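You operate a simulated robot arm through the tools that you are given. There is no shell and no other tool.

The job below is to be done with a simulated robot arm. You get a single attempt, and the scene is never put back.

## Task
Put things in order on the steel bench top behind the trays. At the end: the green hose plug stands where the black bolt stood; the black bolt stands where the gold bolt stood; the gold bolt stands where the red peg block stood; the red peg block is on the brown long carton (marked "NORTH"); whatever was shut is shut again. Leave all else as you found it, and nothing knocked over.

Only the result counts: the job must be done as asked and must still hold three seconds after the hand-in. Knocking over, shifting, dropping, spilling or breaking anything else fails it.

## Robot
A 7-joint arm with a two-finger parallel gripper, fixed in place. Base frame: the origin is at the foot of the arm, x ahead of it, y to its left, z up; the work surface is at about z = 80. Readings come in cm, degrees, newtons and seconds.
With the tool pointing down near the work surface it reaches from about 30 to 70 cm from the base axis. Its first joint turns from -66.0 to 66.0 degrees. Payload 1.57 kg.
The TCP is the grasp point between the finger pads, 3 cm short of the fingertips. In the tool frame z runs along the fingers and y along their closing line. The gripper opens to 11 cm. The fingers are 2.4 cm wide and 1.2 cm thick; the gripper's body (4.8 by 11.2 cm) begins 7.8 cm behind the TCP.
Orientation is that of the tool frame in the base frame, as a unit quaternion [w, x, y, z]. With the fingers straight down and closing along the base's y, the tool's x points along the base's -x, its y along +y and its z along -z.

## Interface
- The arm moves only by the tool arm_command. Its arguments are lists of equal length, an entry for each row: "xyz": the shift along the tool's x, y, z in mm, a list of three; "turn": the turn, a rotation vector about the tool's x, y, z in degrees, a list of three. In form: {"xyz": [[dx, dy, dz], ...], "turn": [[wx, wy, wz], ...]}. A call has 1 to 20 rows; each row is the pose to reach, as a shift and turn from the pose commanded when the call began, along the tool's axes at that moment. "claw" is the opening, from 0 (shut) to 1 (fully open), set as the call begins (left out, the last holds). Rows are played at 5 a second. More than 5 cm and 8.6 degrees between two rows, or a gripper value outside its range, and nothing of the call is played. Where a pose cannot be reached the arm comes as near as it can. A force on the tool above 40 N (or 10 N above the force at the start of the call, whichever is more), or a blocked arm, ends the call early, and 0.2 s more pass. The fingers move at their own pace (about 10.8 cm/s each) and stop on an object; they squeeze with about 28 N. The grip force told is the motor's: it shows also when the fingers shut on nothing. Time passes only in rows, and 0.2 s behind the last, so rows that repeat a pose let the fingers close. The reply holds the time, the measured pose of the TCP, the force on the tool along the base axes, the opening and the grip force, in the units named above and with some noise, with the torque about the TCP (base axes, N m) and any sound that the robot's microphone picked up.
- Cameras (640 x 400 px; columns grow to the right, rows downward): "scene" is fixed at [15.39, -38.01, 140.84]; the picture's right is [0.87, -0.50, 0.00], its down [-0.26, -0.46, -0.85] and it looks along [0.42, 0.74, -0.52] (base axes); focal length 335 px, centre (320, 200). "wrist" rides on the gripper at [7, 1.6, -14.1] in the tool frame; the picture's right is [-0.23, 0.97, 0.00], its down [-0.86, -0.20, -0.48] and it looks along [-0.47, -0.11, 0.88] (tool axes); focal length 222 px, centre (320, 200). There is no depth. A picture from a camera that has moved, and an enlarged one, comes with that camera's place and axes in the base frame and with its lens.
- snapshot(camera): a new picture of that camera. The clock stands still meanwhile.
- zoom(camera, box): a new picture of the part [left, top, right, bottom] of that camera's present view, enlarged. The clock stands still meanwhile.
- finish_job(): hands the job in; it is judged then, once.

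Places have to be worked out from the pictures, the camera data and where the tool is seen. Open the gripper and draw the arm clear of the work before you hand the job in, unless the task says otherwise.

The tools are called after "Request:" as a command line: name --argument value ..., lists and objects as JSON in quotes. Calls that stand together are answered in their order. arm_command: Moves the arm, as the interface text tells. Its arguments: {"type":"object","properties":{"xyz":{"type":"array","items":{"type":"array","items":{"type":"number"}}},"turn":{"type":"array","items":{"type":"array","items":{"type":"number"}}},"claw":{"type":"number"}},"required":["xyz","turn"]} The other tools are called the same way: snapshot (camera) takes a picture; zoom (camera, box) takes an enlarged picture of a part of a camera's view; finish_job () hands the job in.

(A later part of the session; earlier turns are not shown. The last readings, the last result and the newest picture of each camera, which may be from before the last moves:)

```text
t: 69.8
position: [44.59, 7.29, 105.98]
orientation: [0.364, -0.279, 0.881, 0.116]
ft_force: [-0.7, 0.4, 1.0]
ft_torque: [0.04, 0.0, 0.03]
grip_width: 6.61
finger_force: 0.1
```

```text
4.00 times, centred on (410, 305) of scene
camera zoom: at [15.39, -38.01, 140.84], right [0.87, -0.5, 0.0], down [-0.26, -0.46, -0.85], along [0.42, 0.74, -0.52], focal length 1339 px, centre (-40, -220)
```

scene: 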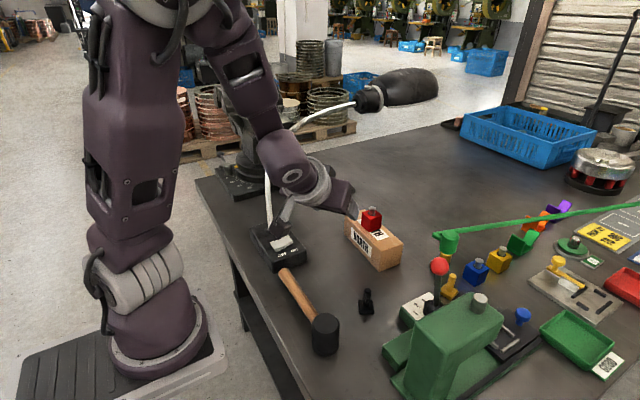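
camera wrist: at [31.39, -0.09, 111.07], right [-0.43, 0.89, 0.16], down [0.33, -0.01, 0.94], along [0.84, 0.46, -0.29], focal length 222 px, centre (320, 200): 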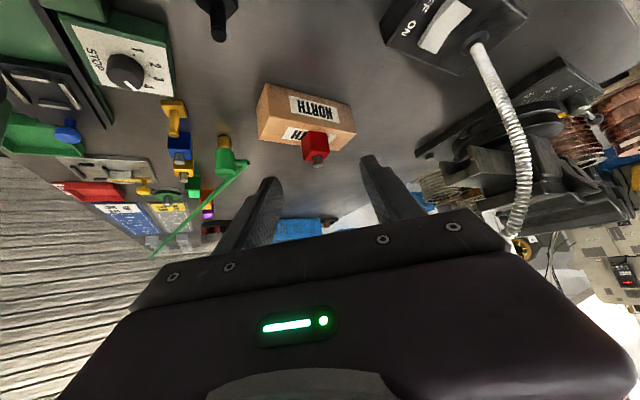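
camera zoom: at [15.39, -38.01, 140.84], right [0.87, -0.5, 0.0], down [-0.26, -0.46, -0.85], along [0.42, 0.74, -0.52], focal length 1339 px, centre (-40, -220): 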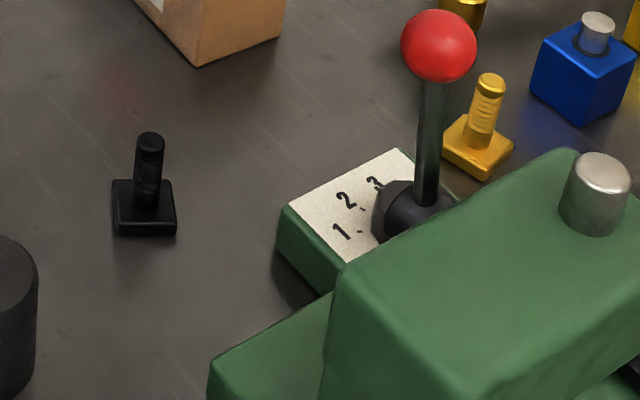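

The gold and black bolts both stand as wanted. The hose runs straight to a distant wall fitting roughly 3 m away. I now move to a viewing and pre-grasp pose about 14 cm back from the plug along a 40°-tilt line pointing at azimuth 35°.

Request:
arm_command --xyz '[[-2, -12, 10], [-5, -36, 32], [-8.5, -61, 54], [-12, -86, 76], [-15.5, -111, 98], [-19, -136, 120], [-22.5, -161, 142], [-26, -186, 164], [-29, -207, 182], [-30.1, -215.3, 189.9], [-30.1, -215.3, 189.9]]' --turn '[[0, 0, 0], [0, 1, 0], [0, 2, 0], [0, 3, 0], [0, 4, 0], [0, 5, 0], [0, 5, 0], [0, 5, 0], [0, 5, 0], [0, 5, 0], [0, 5, 0]]' --claw 0.6

Request:
snapshot --camera "scene"

Request:
snapshot --camera "wrist"

```text
t: 72.2
position: [69.78, -1.27, 94.8]
orientation: [0.327, -0.283, 0.896, 0.104]
ft_force: [-0.3, 0.3, 0.3]
ft_torque: [-0.01, 0.0, 0.0]
grip_width: 6.59
finger_force: 0.0
```

```text
taken
```

scene: 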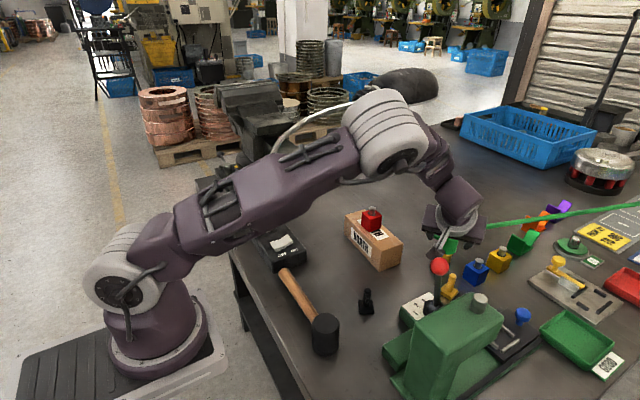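

```text
taken
camera wrist: at [57.01, -8.38, 101.07], right [-0.42, 0.9, 0.15], down [0.4, 0.04, 0.92], along [0.82, 0.44, -0.37], focal length 222 px, centre (320, 200)
```

wrist: 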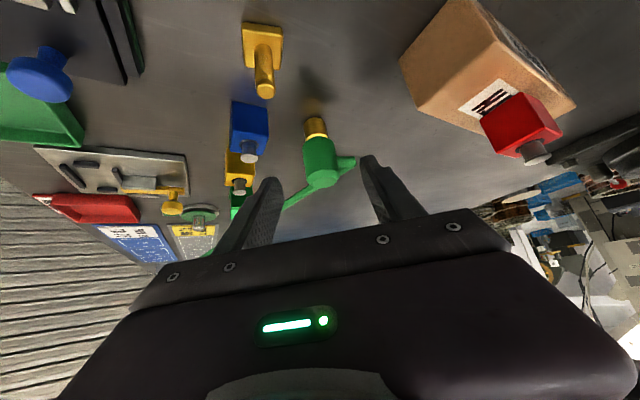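

The plug sits between the two finger lines, and the elbow is clear of lamp and lever. I zoom in to measure the plug and its side connector.

Request:
zoom --camera "wrist" --box '[260, 95, 400, 225]'

Request:
zoom --camera "wrist" --box '[290, 105, 370, 155]'

Request:
zoom --camera "wrist" --box '[280, 140, 360, 215]'

```text
3.08 times, centred on (330, 160) of wrist
camera zoom: at [57.01, -8.38, 101.07], right [-0.42, 0.9, 0.15], down [0.4, 0.04, 0.92], along [0.82, 0.44, -0.37], focal length 684 px, centre (289, 323)
```

zoom: 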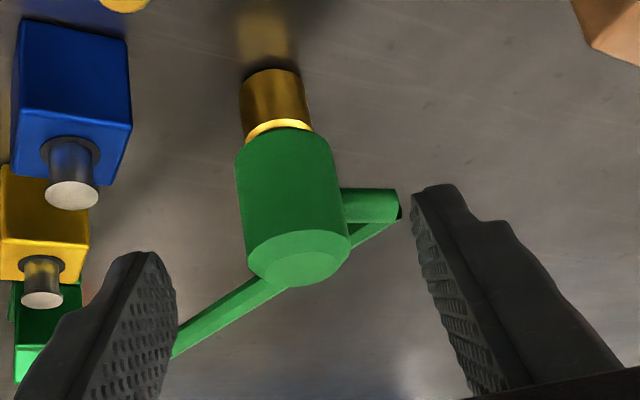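

```text
8.00 times, centred on (330, 130) of wrist
camera zoom: at [57.01, -8.38, 101.07], right [-0.42, 0.9, 0.15], down [0.4, 0.04, 0.92], along [0.82, 0.44, -0.37], focal length 1777 px, centre (240, 760)
```

zoom: 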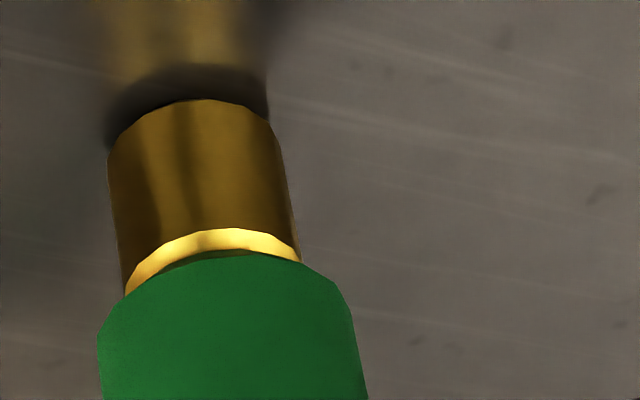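

```text
5.33 times, centred on (320, 178) of wrist
camera zoom: at [57.01, -8.38, 101.07], right [-0.42, 0.9, 0.15], down [0.4, 0.04, 0.92], along [0.82, 0.44, -0.37], focal length 1185 px, centre (320, 320)
```

zoom: 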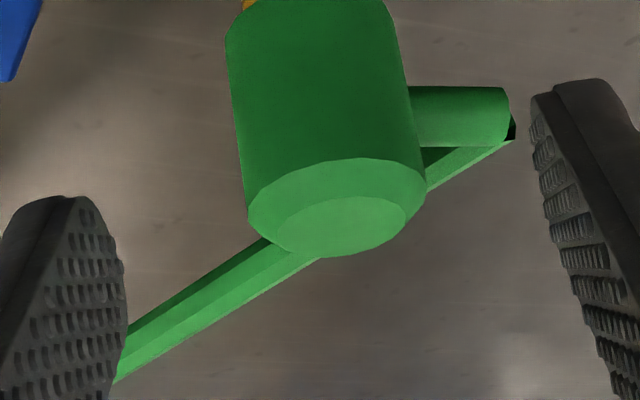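

The measurements are:
- **Plug axis:** [78.05,4.0], cap radius 2 at z 83.7–89.1, on a brass foot.
- **Connector:** leaves the cap at azimuth ~105°, z≈86.3, so one finger must pass just below and behind it.

The planned slide line does that. I advance most of the way and stop 4 cm short to verify.

Request:
arm_command --xyz '[[-0.5, -1, 20], [-1, -2, 45], [-1.5, -3, 70], [-2, -3.4, 90], [-2, -3.4, 104], [-2, -3.4, 104]]' --turn '[[0, 0, 0], [0, 0, 0], [0, 0, 0], [0, 0, 0], [0, 0, 0], [0, 0, 0]]' --claw 0.6

Request:
zoom --camera "wrist" --box '[240, 90, 420, 220]'

Request:
zoom --camera "scene" --box '[400, 200, 520, 275]'

```text
t: 73.6
position: [75.57, 2.2, 86.91]
orientation: [0.325, -0.283, 0.896, 0.103]
ft_force: [-0.4, 0.3, -0.1]
ft_torque: [0.01, 0.03, 0.02]
grip_width: 6.59
finger_force: 0.1
```

```text
3.08 times, centred on (330, 155) of wrist
camera zoom: at [62.82, -5.01, 93.23], right [-0.42, 0.9, 0.15], down [0.4, 0.04, 0.92], along [0.82, 0.44, -0.37], focal length 684 px, centre (289, 338)
```

zoom: 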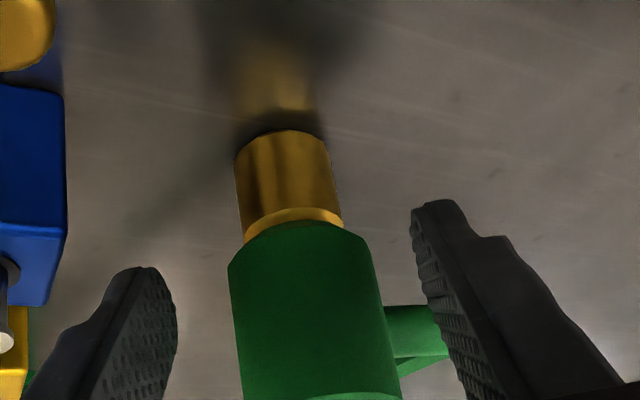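

```text
5.33 times, centred on (460, 238) of scene
camera zoom: at [15.39, -38.0, 140.84], right [0.87, -0.5, 0.0], down [-0.26, -0.46, -0.85], along [0.42, 0.74, -0.52], focal length 1786 px, centre (-427, 0)
```

zoom: 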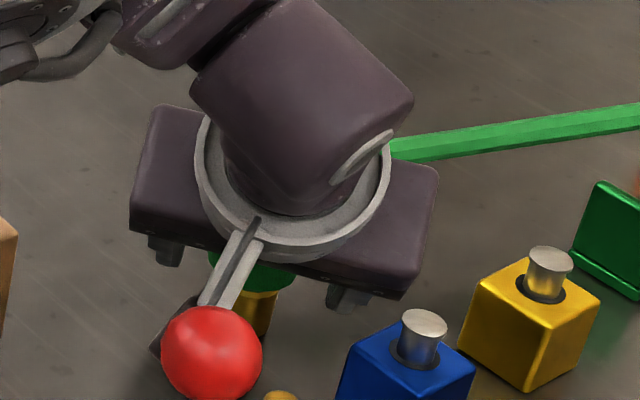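

The spacing looks right: the connector lies ahead of and above the right finger's path. I slide the last 4 cm slowly.

Request:
arm_command --xyz '[[-0.1, 0, 10], [-0.3, 0, 20], [-0.5, 0, 30], [-0.5, 0, 37], [-0.5, 0, 40], [-0.5, 0, 40]]' --turn '[[0, 0, 0], [0, 0, 0], [0, 0, 0], [0, 0, 0], [0, 0, 0], [0, 0, 0]]' --claw 0.6

Request:
snapshot --camera "wrist"

Request:
zoom --camera "wrist" --box '[240, 90, 420, 220]'

```text
t: 75.0
position: [77.71, 3.74, 83.82]
orientation: [0.326, -0.283, 0.896, 0.103]
ft_force: [0.4, 0.4, 0.2]
ft_torque: [-0.04, 0.04, 0.01]
grip_width: 6.59
finger_force: 0.1
```

```text
taken
camera wrist: at [64.88, -3.4, 90.18], right [-0.42, 0.9, 0.15], down [0.4, 0.04, 0.92], along [0.82, 0.44, -0.37], focal length 222 px, centre (320, 200)
```

wrist: 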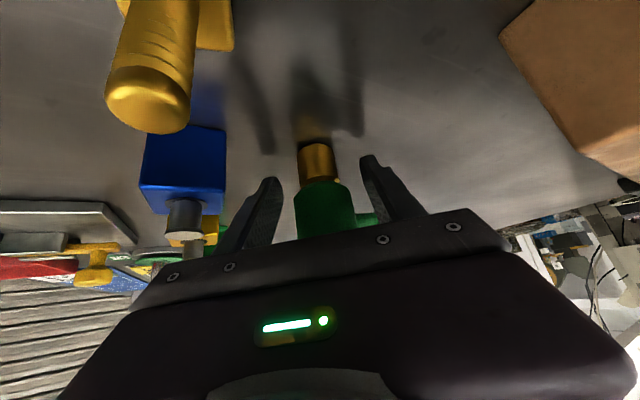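

```text
3.08 times, centred on (330, 155) of wrist
camera zoom: at [64.88, -3.4, 90.18], right [-0.42, 0.9, 0.15], down [0.4, 0.04, 0.92], along [0.82, 0.44, -0.37], focal length 684 px, centre (289, 338)
```

zoom: 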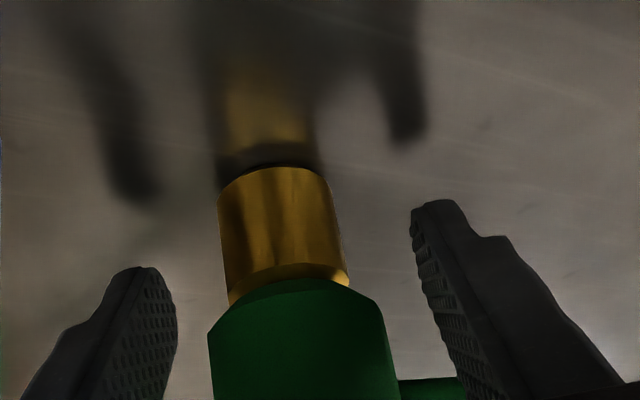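

The plug's axis projects within about 1 mm of the grasp centre. I close the fingers on the cap.

Request:
arm_command --xyz '[[0, 0, 0], [0, 0, 0], [0, 0, 0], [0, 0, 0], [0, 0, 0]]' --turn '[[0, 0, 0], [0, 0, 0], [0, 0, 0], [0, 0, 0], [0, 0, 0]]' --claw 0

Request:
zoom --camera "wrist" --box '[240, 90, 420, 220]'

Request:
zoom --camera "scene" --box '[400, 200, 520, 275]'

```text
t: 76.2
position: [77.67, 3.71, 83.96]
orientation: [0.326, -0.282, 0.896, 0.103]
ft_force: [-0.2, 0.7, 0.2]
ft_torque: [0.01, 0.0, 0.02]
grip_width: 4.14
finger_force: 27.9
```

```text
3.08 times, centred on (330, 155) of wrist
camera zoom: at [64.88, -3.41, 90.19], right [-0.42, 0.9, 0.15], down [0.4, 0.04, 0.92], along [0.82, 0.44, -0.37], focal length 684 px, centre (289, 338)
```

zoom: 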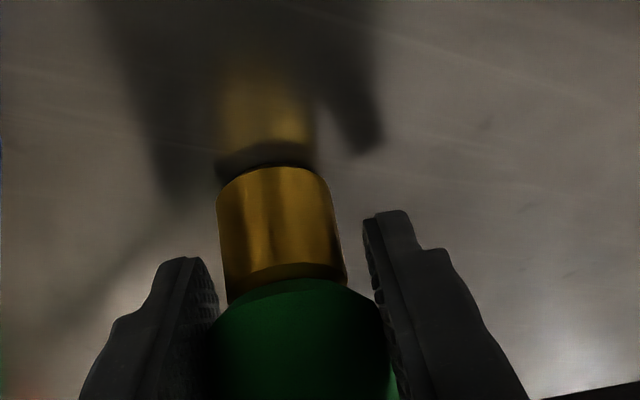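

```text
5.33 times, centred on (460, 238) of scene
camera zoom: at [15.39, -38.0, 140.84], right [0.87, -0.5, 0.0], down [-0.26, -0.46, -0.85], along [0.42, 0.74, -0.52], focal length 1786 px, centre (-427, 0)
```

zoom: 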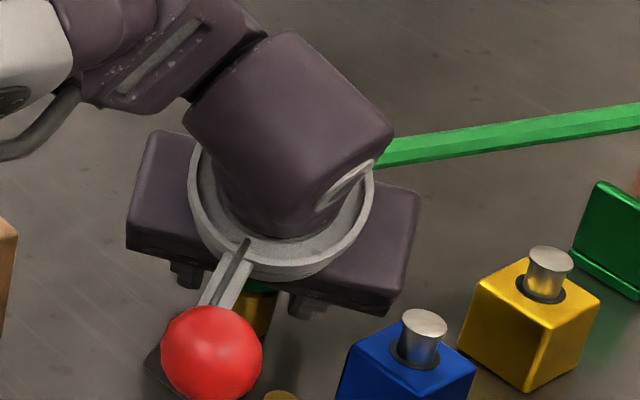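

Gripped at 4.14 cm. I lift very slowly, 12 mm, and read the force to learn what the hose does.

Request:
arm_command --xyz '[[-1, 0, -1.1], [-1.9, 0, -2.3], [-3.2, 0, -3.8], [-4.5, 0, -5.4], [-6.4, 0, -7.7], [-7.7, 0, -9.2], [-7.7, 0, -9.2]]' --turn '[[0, 0, 0], [0, 0, 0], [0, 0, 0], [0, 0, 0], [0, 0, 0], [0, 0, 0], [0, 0, 0]]'

Request:
zoom --camera "wrist" --box '[240, 90, 420, 220]'

```text
t: 77.8
position: [77.59, 3.82, 84.95]
orientation: [0.326, -0.283, 0.896, 0.103]
ft_force: [-0.9, -0.5, -1.5]
ft_torque: [-0.01, 0.03, -0.02]
grip_width: 4.13
finger_force: 27.7
```

```text
3.08 times, centred on (330, 155) of wrist
camera zoom: at [64.81, -3.36, 91.31], right [-0.42, 0.9, 0.15], down [0.4, 0.04, 0.92], along [0.82, 0.44, -0.37], focal length 684 px, centre (289, 338)
```

zoom: 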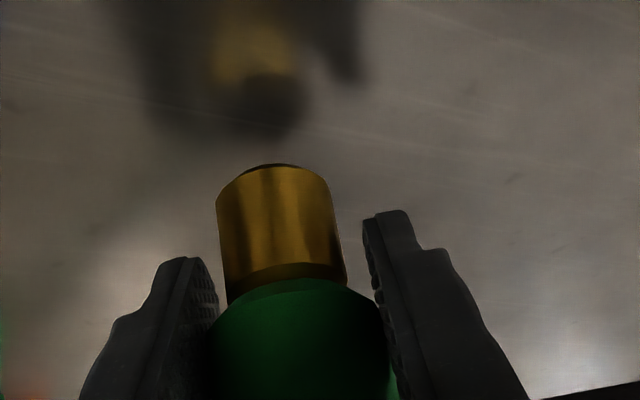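

The plug is lifted, its load is light (about 1.5 N) and the hose gives no noticeable pull. I continue lifting gently, another 12 cm, drawing slightly inward.

Request:
arm_command --xyz '[[-3.2, 0, -3.8], [-9.6, 0, -11.5], [-17.4, 0, -20.7], [-25, 0, -30], [-33, 0, -39.8], [-41, 0, -49.8], [-49, 0, -60], [-57, 0, -70], [-65, 0, -80], [-72, 0, -90], [-76, 0, -97], [-77, 0, -99], [-77, 0, -99]]' --turn '[[0, 0, 0], [0, 0, 0], [0, 0, 0], [0, 0, 0], [0, 0, 0], [0, 0, 0], [0, 0, 0], [0, 0, 0], [0, 0, 0], [0, 0, 0], [0, 0, 0], [0, 0, 0], [0, 0, 0]]'

Request:
snapshot --camera "scene"

Request:
snapshot --camera "wrist"

```text
t: 80.6
position: [77.4, 3.44, 97.49]
orientation: [0.326, -0.282, 0.896, 0.102]
ft_force: [0.0, 0.0, -1.1]
ft_torque: [0.0, 0.03, 0.01]
grip_width: 4.11
finger_force: 27.7
```

```text
taken
```

scene: 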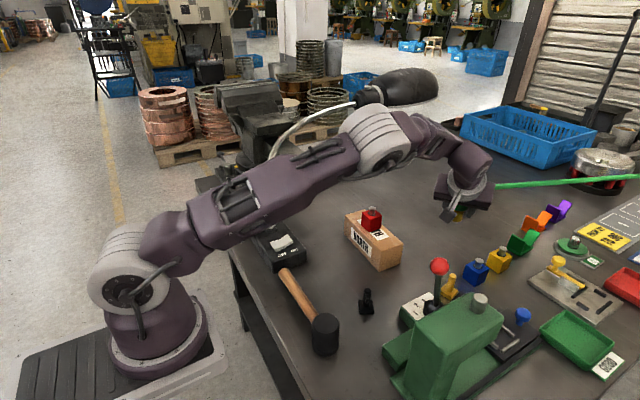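

```text
taken
camera wrist: at [64.52, -3.66, 103.91], right [-0.42, 0.9, 0.15], down [0.4, 0.04, 0.92], along [0.82, 0.44, -0.37], focal length 222 px, centre (320, 200)
```

wrist: 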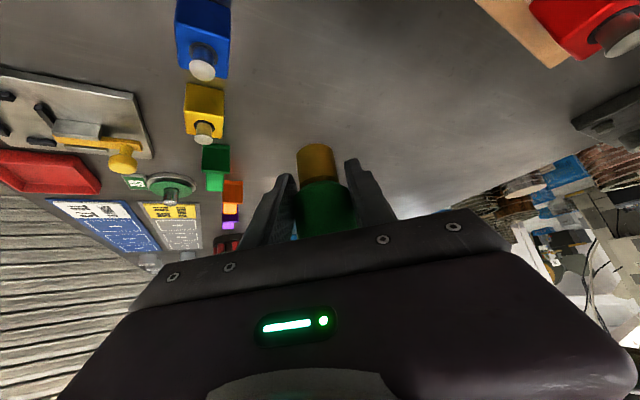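

The hose follows freely from its fixed far end. Now I carry the plug high at z≈101.5, over and past the carton, to hover above a free intermediate spot at about [54.3,28], keeping its heading.

Request:
arm_command --xyz '[[-6, 2, -8], [-15, 8, -18], [-22, 20, -27], [-24, 40, -32], [-21, 65, -34], [-18, 90, -37], [-15, 115, -40], [-12, 140, -43], [-8, 165, -46], [-5, 190, -49], [-2, 215, -52], [2, 240, -55], [5, 265, -58], [9, 290, -61], [12, 312, -63], [14.5, 328, -64.6], [15.2, 333.5, -65], [15.2, 333.5, -65]]' --turn '[[0, 0, 0], [0, 0, 0], [0, 0, 0], [0, 0, 0], [0, 0, 0], [0, 0, 0], [0, 0, 0], [0, 0, 0], [0, 0, 0], [0, 0, 0], [0, 0, 0], [0, 0, 0], [0, 0, 0], [0, 0, 0], [0, 0, 0], [0, 0, 0], [0, 0, 0], [0, 0, 0]]'

Request:
snapshot --camera "scene"

Request:
snapshot --camera "wrist"

```text
t: 84.4
position: [53.81, 27.66, 101.62]
orientation: [0.326, -0.283, 0.896, 0.103]
ft_force: [-0.1, 0.0, -1.5]
ft_torque: [-0.01, 0.01, -0.01]
grip_width: 4.11
finger_force: 28.0
```

```text
taken
```

scene: 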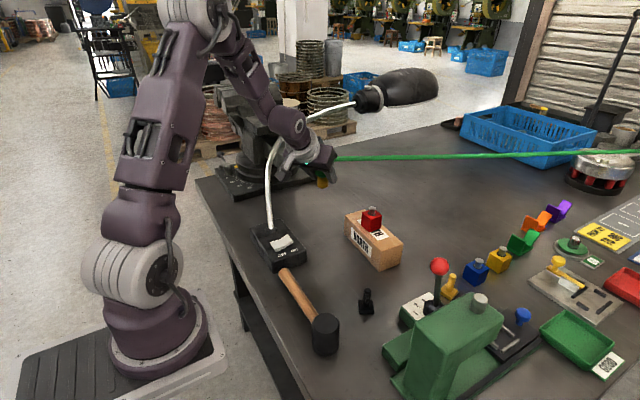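

```text
taken
camera wrist: at [41.03, 20.57, 107.97], right [-0.42, 0.9, 0.15], down [0.4, 0.04, 0.92], along [0.82, 0.44, -0.37], focal length 222 px, centre (320, 200)
```

wrist: 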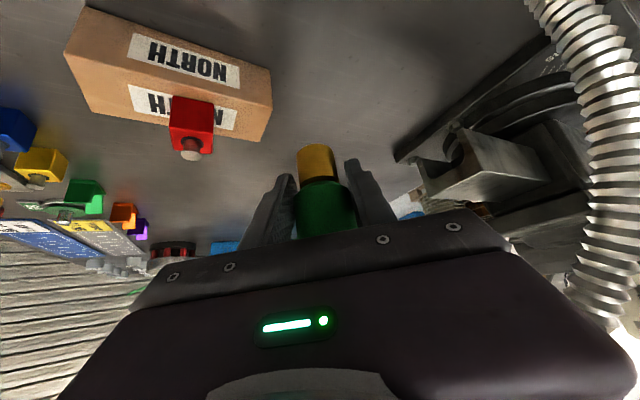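

The plug hangs over the free spot. The neck stays about 6 cm from the hand, and nothing has moved on the bench. I lower the plug 16.4 cm gently.

Request:
arm_command --xyz '[[6, 0, 7], [16, 0, 19], [29, 0, 34.5], [42, 0, 50], [55, 0, 65.5], [68, 0, 81], [80, 0, 95], [90, 0, 107], [98, 0, 117], [103, 0, 123], [105.4, 0, 125.6], [105.4, 0, 125.6]]' --turn '[[0, 0, 0], [0, 0, 0], [0, 0, 0], [0, 0, 0], [0, 0, 0], [0, 0, 0], [0, 0, 0], [0, 0, 0], [0, 0, 0], [0, 0, 0], [0, 0, 0], [0, 0, 0]]'

Request:
snapshot --camera "scene"

Request:
zoom --camera "wrist" --box '[240, 90, 420, 220]'

```text
t: 87.0
position: [53.72, 27.55, 85.11]
orientation: [0.327, -0.283, 0.896, 0.102]
ft_force: [0.6, -0.7, -0.9]
ft_torque: [0.0, 0.02, -0.01]
grip_width: 4.12
finger_force: 27.7
```

```text
taken
```

scene: 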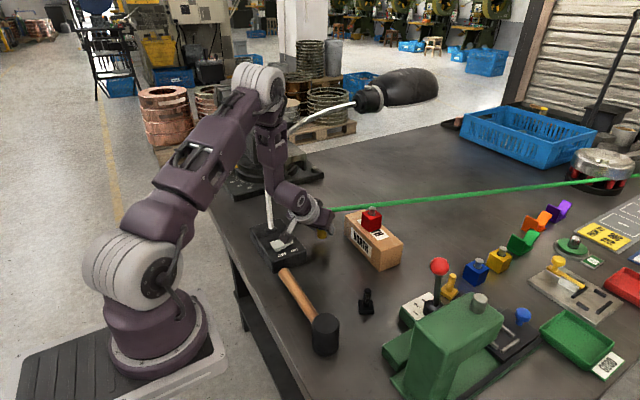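

```text
3.08 times, centred on (330, 155) of wrist
camera zoom: at [40.91, 20.57, 91.42], right [-0.42, 0.9, 0.15], down [0.4, 0.04, 0.92], along [0.82, 0.44, -0.37], focal length 684 px, centre (289, 338)
```

zoom: 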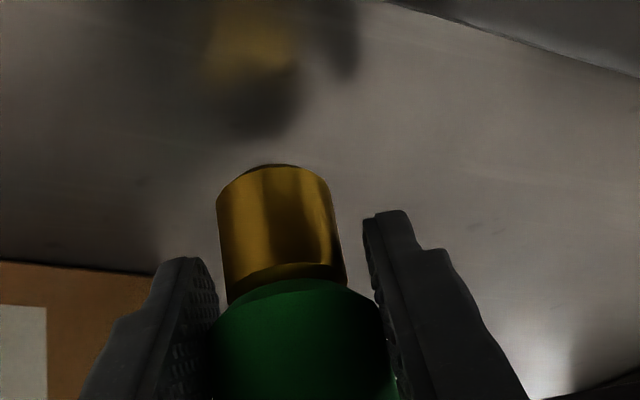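

The plug is about 1 cm above the bench. I lower 9 mm slowly, watching the force.

Request:
arm_command --xyz '[[1.3, 0, 1.5], [2.6, 0, 3.1], [3.9, 0, 4.6], [5.1, 0, 6.1], [5.8, 0, 6.9], [5.8, 0, 6.9]]' --turn '[[0, 0, 0], [0, 0, 0], [0, 0, 0], [0, 0, 0], [0, 0, 0], [0, 0, 0]]'

Request:
zoom --camera "wrist" --box '[240, 90, 420, 220]'

```text
t: 88.4
position: [53.73, 27.65, 84.26]
orientation: [0.326, -0.282, 0.896, 0.103]
ft_force: [-0.4, 0.8, -2.4]
ft_torque: [-0.01, 0.03, 0.01]
grip_width: 4.13
finger_force: 28.3
```

```text
3.08 times, centred on (330, 155) of wrist
camera zoom: at [40.94, 20.57, 90.57], right [-0.42, 0.9, 0.15], down [0.4, 0.04, 0.92], along [0.82, 0.44, -0.37], focal length 684 px, centre (289, 338)
```

zoom: 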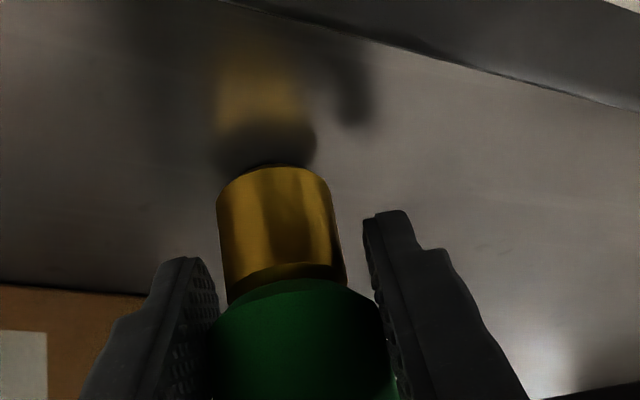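

Still not touching; the shadow gap is a few millimetres. I lower another 4 mm in small steps.

Request:
arm_command --xyz '[[0.9, 0, 1.1], [1.8, 0, 2.1], [2.6, 0, 3.1], [2.6, 0, 3.1]]' --turn '[[0, 0, 0], [0, 0, 0], [0, 0, 0], [0, 0, 0]]'

Request:
zoom --camera "wrist" --box '[240, 90, 420, 220]'

```text
t: 89.4
position: [53.64, 27.73, 83.88]
orientation: [0.325, -0.283, 0.896, 0.103]
ft_force: [-0.7, -0.3, -1.8]
ft_torque: [0.0, -0.02, -0.03]
grip_width: 4.13
finger_force: 28.0
```

```text
3.08 times, centred on (330, 155) of wrist
camera zoom: at [40.94, 20.65, 90.22], right [-0.42, 0.9, 0.15], down [0.4, 0.04, 0.92], along [0.82, 0.44, -0.37], focal length 684 px, centre (289, 338)
```

zoom: 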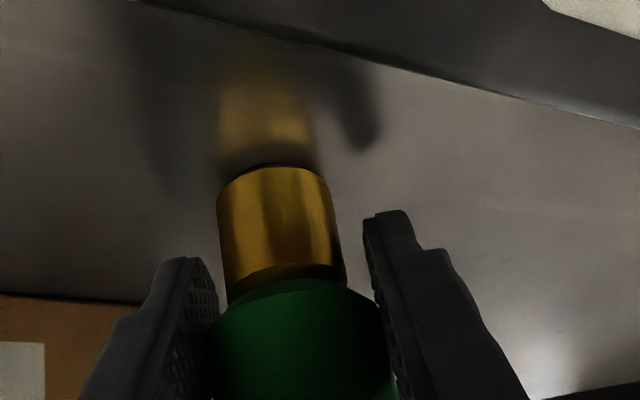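

Request:
arm_command --xyz '[[0.6, 0, 0.8], [1.3, 0, 1.5], [1.3, 0, 1.5]]' --turn '[[0, 0, 0], [0, 0, 0], [0, 0, 0]]'

```text
t: 90.2
position: [53.71, 27.82, 83.74]
orientation: [0.329, -0.283, 0.895, 0.104]
ft_force: [-0.6, -2.8, 21.4]
ft_torque: [-0.01, -0.08, 0.07]
grip_width: 4.13
finger_force: 28.4
```

Contact was made (21 N). I ease back about 1.3 mm, then release.

Request:
arm_command --xyz '[[-0.5, 0, -0.6], [-0.9, 0, -1.1], [-0.9, 0, -1.1]]' --turn '[[0, 0, 0], [0, 0, 0], [0, 0, 0]]'

Request:
arm_command --xyz '[[0, 0, 0], [0, 0, 0], [0, 0, 0], [0, 0, 0], [0, 0, 0]]' --turn '[[0, 0, 0], [0, 0, 0], [0, 0, 0], [0, 0, 0], [0, 0, 0]]' --claw 0.6

Request:
zoom --camera "wrist" --box '[240, 90, 420, 220]'

Request:
zoom --camera "scene" --box '[260, 180, 420, 280]'

```text
t: 91.0
position: [53.76, 27.79, 83.82]
orientation: [0.327, -0.282, 0.896, 0.103]
ft_force: [5.7, 2.6, 15.2]
ft_torque: [0.22, -0.27, 0.03]
grip_width: 4.13
finger_force: 28.1
```

```text
t: 92.2
position: [53.69, 27.87, 83.79]
orientation: [0.326, -0.283, 0.896, 0.103]
ft_force: [-0.5, -0.6, 0.3]
ft_torque: [0.01, -0.04, 0.03]
grip_width: 6.57
finger_force: 0.1
```

```text
3.08 times, centred on (330, 155) of wrist
camera zoom: at [40.93, 20.67, 90.1], right [-0.42, 0.9, 0.15], down [0.4, 0.04, 0.92], along [0.82, 0.44, -0.37], focal length 684 px, centre (289, 338)
```

zoom: 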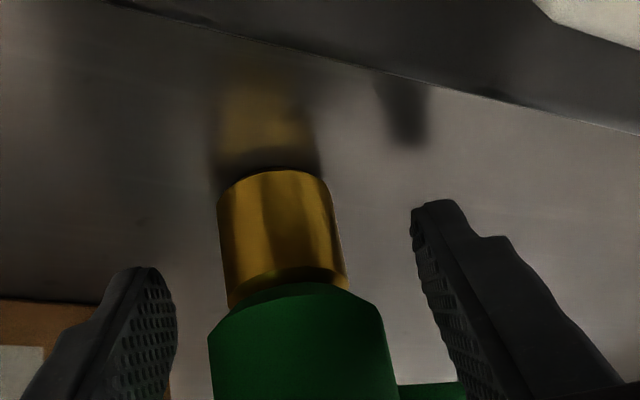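

```text
4.00 times, centred on (340, 230) of scene
camera zoom: at [15.39, -38.01, 140.84], right [0.87, -0.5, 0.0], down [-0.26, -0.46, -0.85], along [0.42, 0.74, -0.52], focal length 1339 px, centre (240, 80)
```

zoom: 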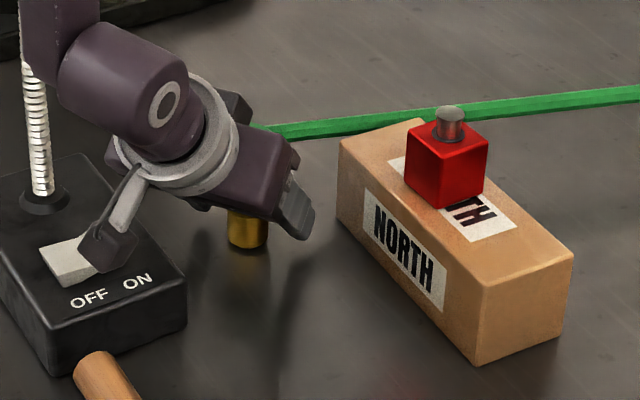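

The plug stands free at the intermediate spot. I retract along the approach line, rise, and yaw +55° so the tool points towards +y for the second grip.

Request:
arm_command --xyz '[[0, 0, -12], [0, 0, -35], [0, 0, -62], [0, 0, -90], [0, 0, -120], [-18, 0, -142], [-38, 0, -165], [-58, 0, -189], [-75, 0, -210], [-83.6, 0, -219.6], [-83.6, 0, -219.6], [-83.6, 0, -219.6], [-83.6, 0, -219.6], [-83.6, 0, -219.6], [-83.6, 0, -219.6], [-83.6, 0, -219.6], [-83.6, 0, -219.6], [-83.6, 0, -219.6]]' --turn '[[0, 0, 0], [0, 0, 0], [0, 0, 0], [0, 0, 0], [0, 0, 0], [0, 0, 0], [0, 0, 0], [0, 0, 0], [0, 0, 0], [0, 0, 0], [-5, 0, -6], [-10, 0, -12], [-15.2, 0, -18], [-20.3, 0, -24.2], [-25.4, 0, -30.3], [-30.5, 0, -36.4], [-35.4, 0, -42.1], [-35.4, 0, -42.1]]' --claw 0.6

Request:
snapshot --camera "scene"

Request:
snapshot --camera "wrist"

```text
t: 96.0
position: [47.38, 23.37, 105.89]
orientation: [-0.241, 0.665, -0.664, -0.242]
ft_force: [-0.5, -0.1, -1.3]
ft_torque: [0.06, -0.02, -0.01]
grip_width: 6.58
finger_force: 0.0
```

```text
taken
```

scene: 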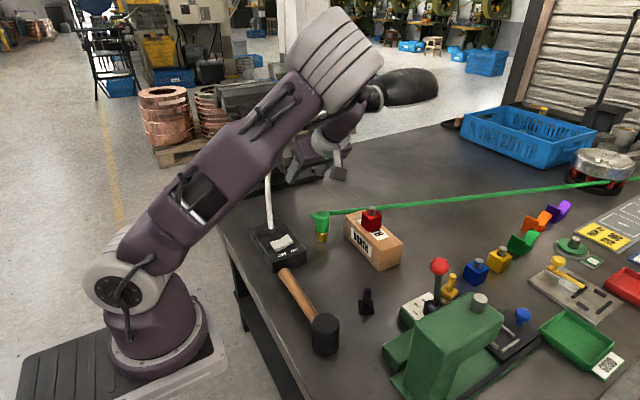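

```text
taken
camera wrist: at [45.74, 8.68, 112.29], right [-0.97, 0.17, 0.15], down [0.2, 0.35, 0.92], along [0.11, 0.92, -0.37], focal length 222 px, centre (320, 200)
```

wrist: 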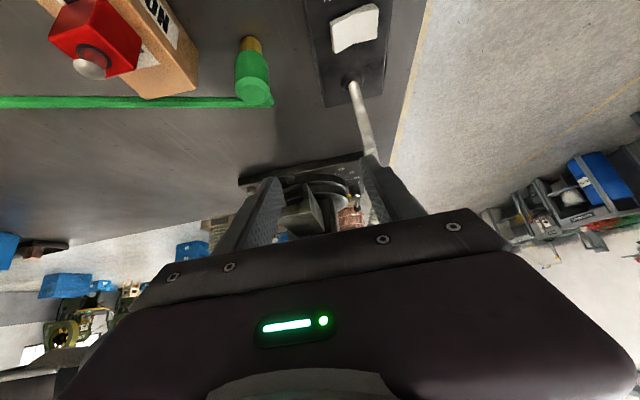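

The plug stands upright at the intermediate spot, and the other items look untouched. I zoom in to measure the plug's position and connector heading for the regrip.

Request:
zoom --camera "wrist" --box '[200, 20, 320, 120]'

Request:
zoom --camera "scene" --box '[540, 130, 640, 200]'

```text
4.00 times, centred on (260, 70) of wrist
camera zoom: at [45.74, 8.68, 112.29], right [-0.97, 0.17, 0.15], down [0.2, 0.35, 0.92], along [0.11, 0.92, -0.37], focal length 888 px, centre (560, 720)
```

zoom: 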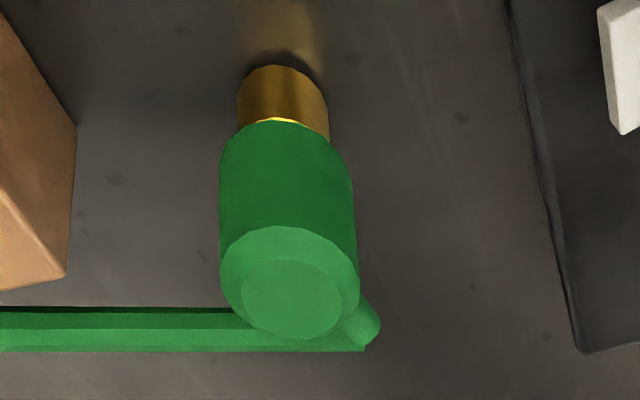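

```text
5.71 times, centred on (590, 165) of scene
camera zoom: at [15.39, -38.01, 140.84], right [0.87, -0.5, 0.0], down [-0.26, -0.46, -0.85], along [0.42, 0.74, -0.52], focal length 1913 px, centre (-1223, 400)
```

zoom: 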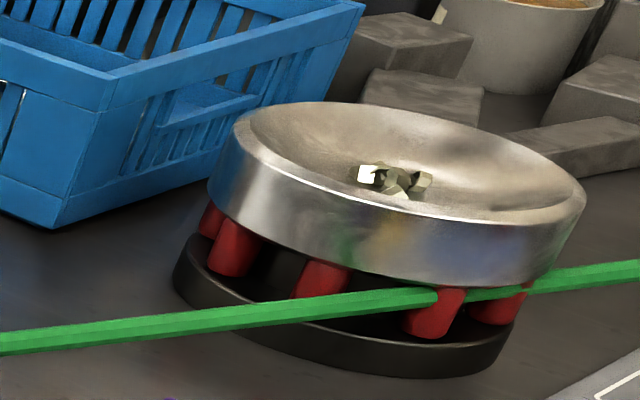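

The hose visibly passes through the drum's pillars without disturbing them, so it is not solid. The plug is at [54.1,27.9] with the connector still at azimuth ~104°, pointing away from the hand. I set 45° tilt and move to the pre-grasp point for the second grip.

Request:
arm_command --xyz '[[8, -17, -4], [16, -35, -8], [24, -52, -12], [31.6, -67.4, -14.8], [45, -67.4, 5], [60, -67.4, 26], [75, -67.4, 48], [90, -67.4, 70], [101, -67.4, 86], [106.6, -67.4, 93.3], [106.6, -67.4, 93.3]]' --turn '[[0, -1, 0], [0, -2, 0], [0, -3, 0], [0, -4, 0], [0, -5, 0], [0, -5, 0], [0, -5, 0], [0, -5, 0], [0, -5, 0], [0, -5, 0], [0, -5, 0]]' --claw 0.6

Request:
snapshot --camera "scene"

Request:
zoom --camera "wrist" --box '[220, 70, 420, 230]'

```text
t: 98.4
position: [54.12, 21.18, 92.02]
orientation: [-0.27, 0.654, -0.653, -0.271]
ft_force: [1.2, -0.4, 0.6]
ft_torque: [0.01, -0.02, -0.03]
grip_width: 6.6
finger_force: 0.0
```

```text
taken
```

scene: 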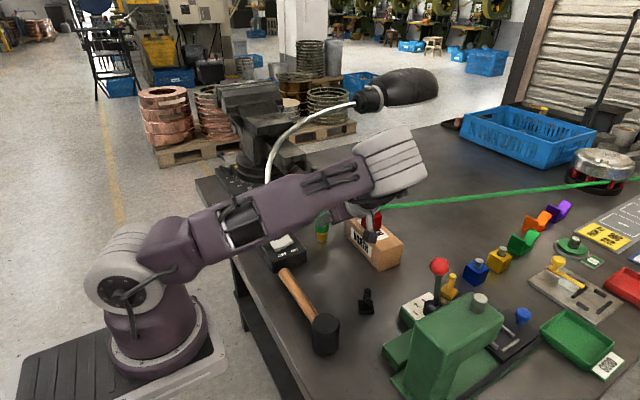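

```text
2.50 times, centred on (320, 150) of wrist
camera zoom: at [52.49, 6.12, 97.07], right [-0.97, 0.16, 0.16], down [0.2, 0.27, 0.94], along [0.11, 0.95, -0.29], focal length 555 px, centre (320, 325)
```

zoom: 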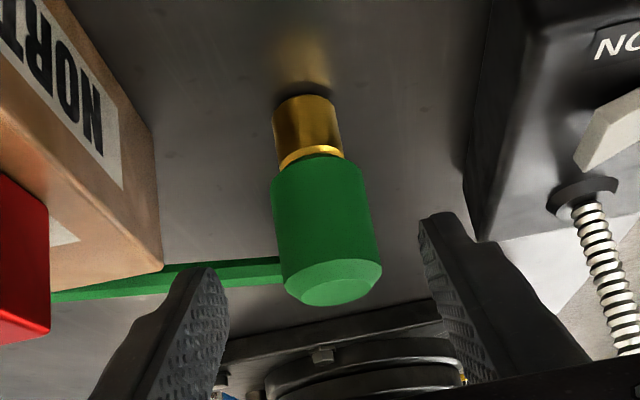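

The elbow is clear of lever and lamp, and the plug is centred between the fingers at about [54.05,28.0]. I slide in 9.4 cm to grip the cap.

Request:
arm_command --xyz '[[0, 0, 15], [-0.3, 0.2, 35], [-0.6, 0.4, 55], [-0.9, 0.4, 73], [-1.1, 0.4, 86], [-1.1, 0.4, 93.8], [-1.1, 0.4, 93.8]]' --turn '[[0, 0, 0], [0, 0, 0], [0, 0, 0], [0, 0, 0], [0, 0, 0], [0, 0, 0], [0, 0, 0]]' --claw 0.6

Request:
snapshot --camera "scene"

Request:
zoom --camera "wrist" --box '[220, 90, 420, 220]'

```text
t: 100.0
position: [54.04, 27.98, 85.44]
orientation: [-0.27, 0.654, -0.653, -0.271]
ft_force: [0.7, -0.5, -0.4]
ft_torque: [-0.02, -0.02, -0.03]
grip_width: 6.62
finger_force: 0.1
```

```text
taken
```

scene: 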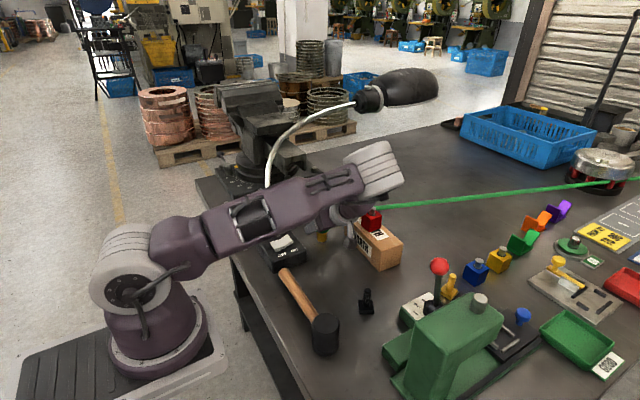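

```text
3.08 times, centred on (320, 155) of wrist
camera zoom: at [52.46, 12.82, 90.52], right [-0.97, 0.16, 0.16], down [0.2, 0.27, 0.94], along [0.11, 0.95, -0.29], focal length 684 px, centre (320, 338)
```

zoom: 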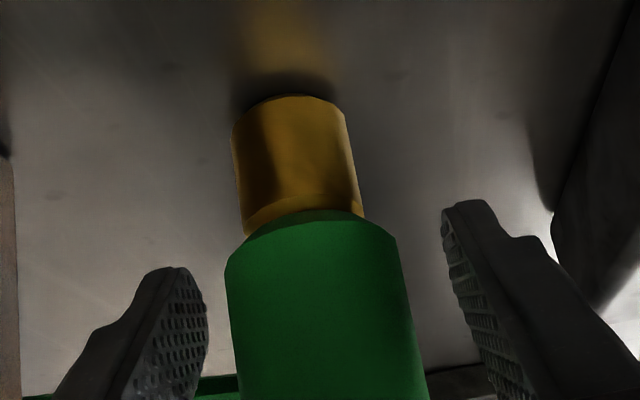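

The cap is centred on the grasp point. Closing.

Request:
arm_command --xyz '[[0, 0, 0], [0, 0, 0], [0, 0, 0], [0, 0, 0], [0, 0, 0]]' --turn '[[0, 0, 0], [0, 0, 0], [0, 0, 0], [0, 0, 0], [0, 0, 0]]' --claw 0

Request:
zoom --camera "wrist" --box '[220, 90, 420, 220]'

```text
t: 101.2
position: [54.11, 27.9, 85.5]
orientation: [-0.27, 0.653, -0.653, -0.271]
ft_force: [-0.2, 0.8, -0.3]
ft_torque: [0.03, 0.02, 0.02]
grip_width: 4.12
finger_force: 28.1
```

```text
3.08 times, centred on (320, 155) of wrist
camera zoom: at [52.46, 12.81, 90.53], right [-0.97, 0.16, 0.16], down [0.2, 0.27, 0.94], along [0.11, 0.95, -0.29], focal length 684 px, centre (320, 338)
```

zoom: 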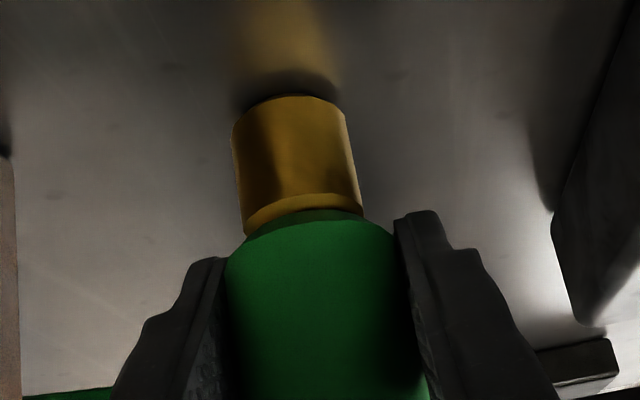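

Gripped at 4.12 cm. I lift slowly 2.5 cm, checking that the plug comes up, before moving under the neck.

Request:
arm_command --xyz '[[-1.4, 0, -1.4], [-3.5, 0, -3.5], [-6.4, 0, -6.4], [-9.9, 0, -9.9], [-13.4, 0, -13.4], [-16.3, 0, -16.3], [-17.7, 0, -17.7], [-17.7, 0, -17.7]]' --turn '[[0, 0, 0], [0, 0, 0], [0, 0, 0], [0, 0, 0], [0, 0, 0], [0, 0, 0], [0, 0, 0], [0, 0, 0]]'

Request:
zoom --camera "wrist" --box '[220, 90, 420, 220]'

Request:
snapshot --camera "scene"

```text
t: 103.0
position: [53.98, 27.99, 87.84]
orientation: [-0.27, 0.654, -0.653, -0.271]
ft_force: [-0.8, 0.2, -2.1]
ft_torque: [0.01, -0.05, -0.03]
grip_width: 4.11
finger_force: 27.7
```

```text
3.08 times, centred on (320, 155) of wrist
camera zoom: at [52.41, 12.77, 92.9], right [-0.97, 0.16, 0.16], down [0.2, 0.27, 0.94], along [0.11, 0.95, -0.29], focal length 684 px, centre (320, 338)
```

zoom: 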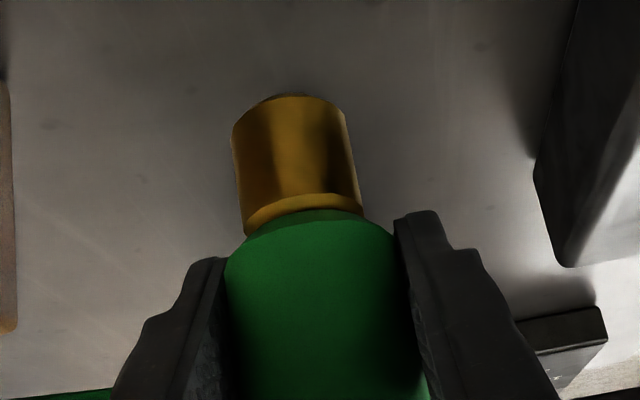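

```text
taken
```

scene: 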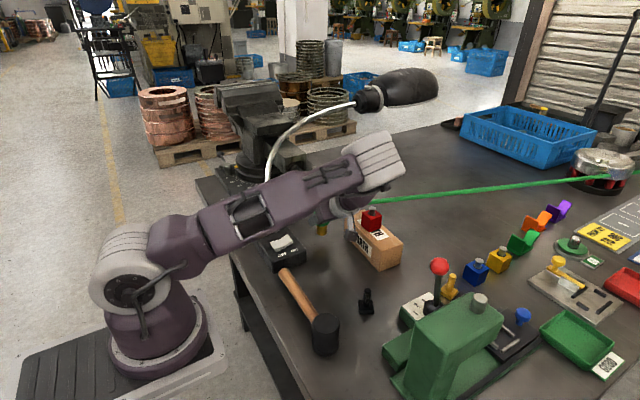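

The plug is up and held. I move it level, 11.8 cm in +y and 2.1 cm back in x, under the neck to above its final spot.

Request:
arm_command --xyz '[[-5, 1, 5], [-14, 4, 14], [-26, 7, 26], [-39, 10, 39], [-52, 13, 52], [-64, 16, 64], [-74, 19, 74], [-81, 20.5, 81], [-83.4, 21, 83.4], [-83.4, 21, 83.4]]' --turn '[[0, 0, 0], [0, 0, 0], [0, 0, 0], [0, 0, 0], [0, 0, 0], [0, 0, 0], [0, 0, 0], [0, 0, 0], [0, 0, 0], [0, 0, 0]]'

Request:
snapshot --camera "scene"

Request:
snapshot --camera "wrist"

Request:
zoom --camera "wrist" --box '[220, 90, 420, 220]'

```text
t: 105.2
position: [52.03, 39.62, 88.01]
orientation: [0.27, -0.653, 0.654, 0.271]
ft_force: [-0.1, 1.0, -2.9]
ft_torque: [-0.02, 0.02, 0.0]
grip_width: 4.12
finger_force: 28.2
```

```text
taken
```

scene: 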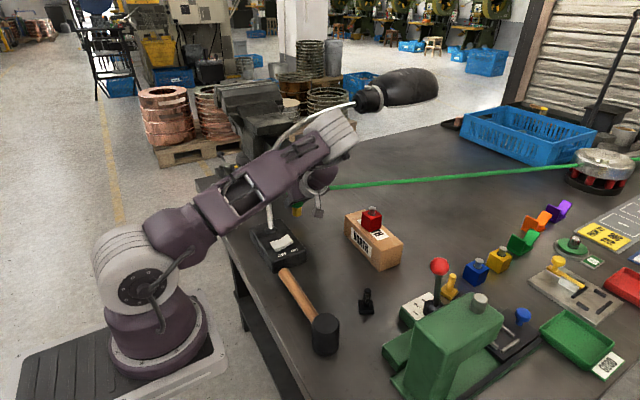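

```text
taken
camera wrist: at [50.34, 24.59, 93.04], right [-0.97, 0.16, 0.16], down [0.2, 0.27, 0.94], along [0.11, 0.95, -0.29], focal length 222 px, centre (320, 200)
```

wrist: 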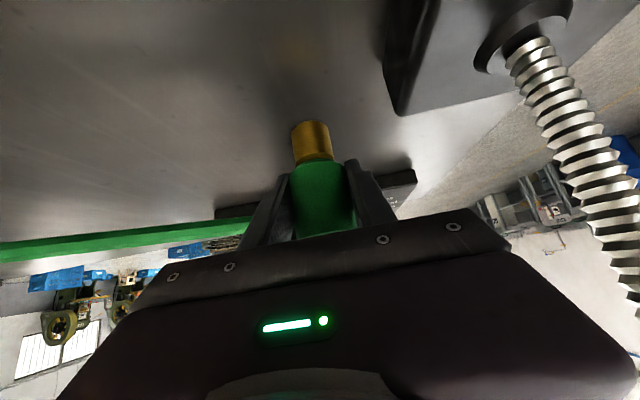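

```text
3.08 times, centred on (320, 155) of wrist
camera zoom: at [50.34, 24.59, 93.04], right [-0.97, 0.16, 0.16], down [0.2, 0.27, 0.94], along [0.11, 0.95, -0.29], focal length 684 px, centre (320, 338)
```

zoom: 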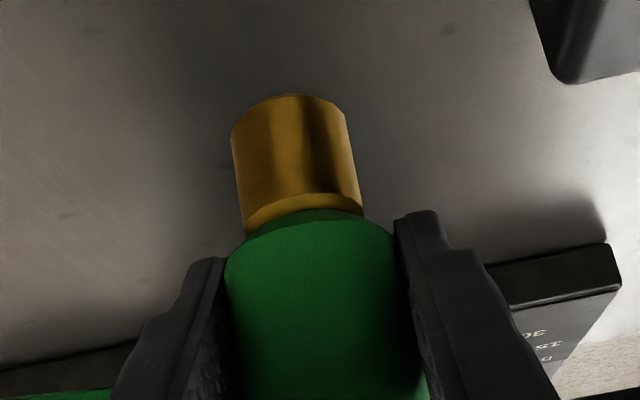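

The plug is over the black bolt's old place at about [51.95,39.95]. I lower it 2.1 cm gently.

Request:
arm_command --xyz '[[2, 0, 2], [5, 0, 5], [8.5, 0, 8.5], [11.5, 0, 11.5], [13.8, 0, 13.8], [14.9, 0, 14.9], [14.9, 0, 14.9]]' --turn '[[0, 0, 0], [0, 0, 0], [0, 0, 0], [0, 0, 0], [0, 0, 0], [0, 0, 0], [0, 0, 0]]'

Request:
zoom --camera "wrist" --box '[220, 90, 420, 220]'

```text
t: 106.8
position: [52.04, 39.67, 85.83]
orientation: [-0.27, 0.653, -0.653, -0.271]
ft_force: [0.4, 0.3, -1.5]
ft_torque: [0.01, -0.02, 0.0]
grip_width: 4.13
finger_force: 28.4
```

```text
3.08 times, centred on (320, 155) of wrist
camera zoom: at [50.36, 24.54, 90.89], right [-0.97, 0.16, 0.16], down [0.2, 0.27, 0.94], along [0.11, 0.95, -0.29], focal length 684 px, centre (320, 338)
```

zoom: 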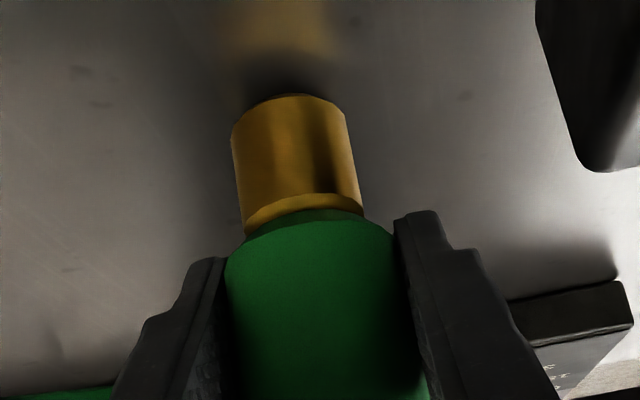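

A few millimetres remain. I lower 3 mm more in small steps.

Request:
arm_command --xyz '[[0.7, 0, 0.7], [1.4, 0, 1.4], [2.1, 0, 2.1], [2.1, 0, 2.1]]' --turn '[[0, 0, 0], [0, 0, 0], [0, 0, 0], [0, 0, 0]]'

Request:
zoom --camera "wrist" --box '[220, 90, 420, 220]'

```text
t: 107.8
position: [52.03, 39.66, 85.46]
orientation: [-0.27, 0.653, -0.653, -0.271]
ft_force: [-0.8, 0.5, -1.7]
ft_torque: [-0.01, 0.02, -0.03]
grip_width: 4.13
finger_force: 28.1
```

```text
3.08 times, centred on (320, 155) of wrist
camera zoom: at [50.33, 24.53, 90.58], right [-0.97, 0.16, 0.16], down [0.2, 0.27, 0.94], along [0.11, 0.95, -0.29], focal length 684 px, centre (320, 338)
```

zoom: 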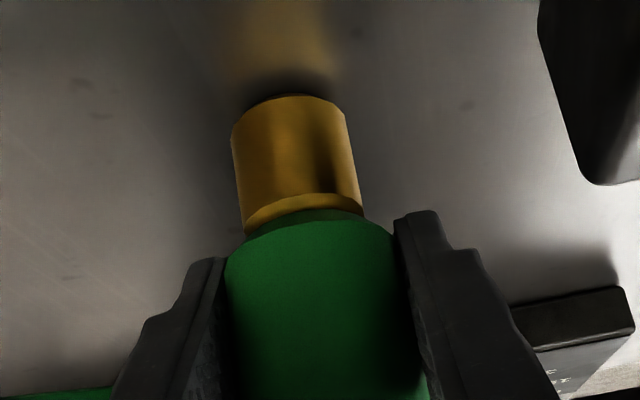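

Almost down; I lower another 1.2 mm.

Request:
arm_command --xyz '[[0.4, 0, 0.4], [0.9, 0, 0.9], [0.9, 0, 0.9]]' --turn '[[0, 0, 0], [0, 0, 0], [0, 0, 0]]'

```text
t: 108.6
position: [51.95, 39.56, 85.51]
orientation: [0.272, -0.653, 0.653, 0.27]
ft_force: [0.8, -1.0, 5.3]
ft_torque: [-0.08, -0.02, 0.01]
grip_width: 4.09
finger_force: 28.2
```

The plug touches the bench with a light load (+5 N). I release it now.

Request:
arm_command --xyz '[[0, 0, 0], [0, 0, 0], [0, 0, 0], [0, 0, 0], [0, 0, 0]]' --turn '[[0, 0, 0], [0, 0, 0], [0, 0, 0], [0, 0, 0], [0, 0, 0]]' --claw 0.6

Request:
zoom --camera "wrist" --box '[220, 90, 420, 220]'

Request:
snapshot --camera "scene"

```text
t: 109.8
position: [52.06, 39.56, 85.45]
orientation: [-0.27, 0.654, -0.653, -0.271]
ft_force: [-0.2, -0.7, -0.5]
ft_torque: [0.0, 0.03, 0.04]
grip_width: 6.61
finger_force: 0.1
```

```text
3.08 times, centred on (320, 155) of wrist
camera zoom: at [50.28, 24.52, 90.48], right [-0.97, 0.16, 0.16], down [0.2, 0.27, 0.94], along [0.11, 0.95, -0.29], focal length 684 px, centre (320, 338)
```

zoom: 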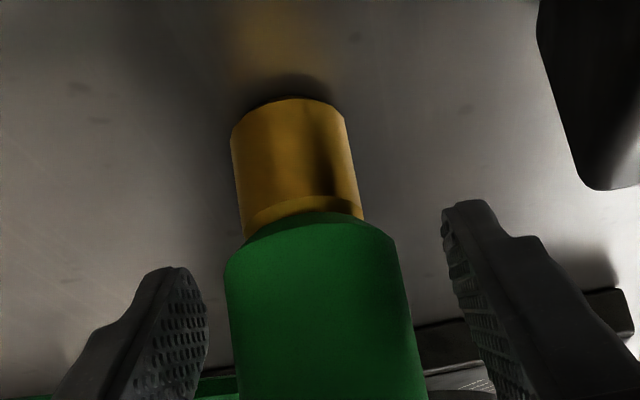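

```text
taken
```

scene: 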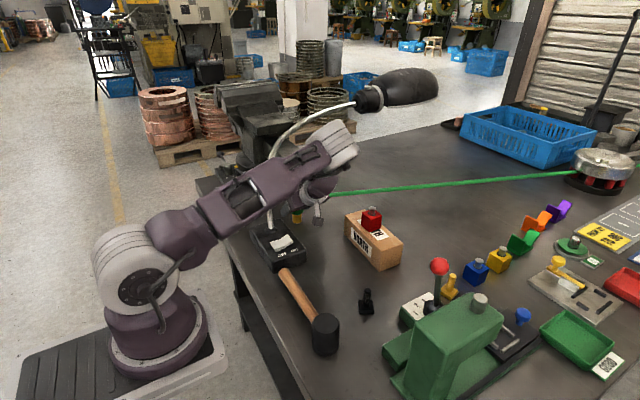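

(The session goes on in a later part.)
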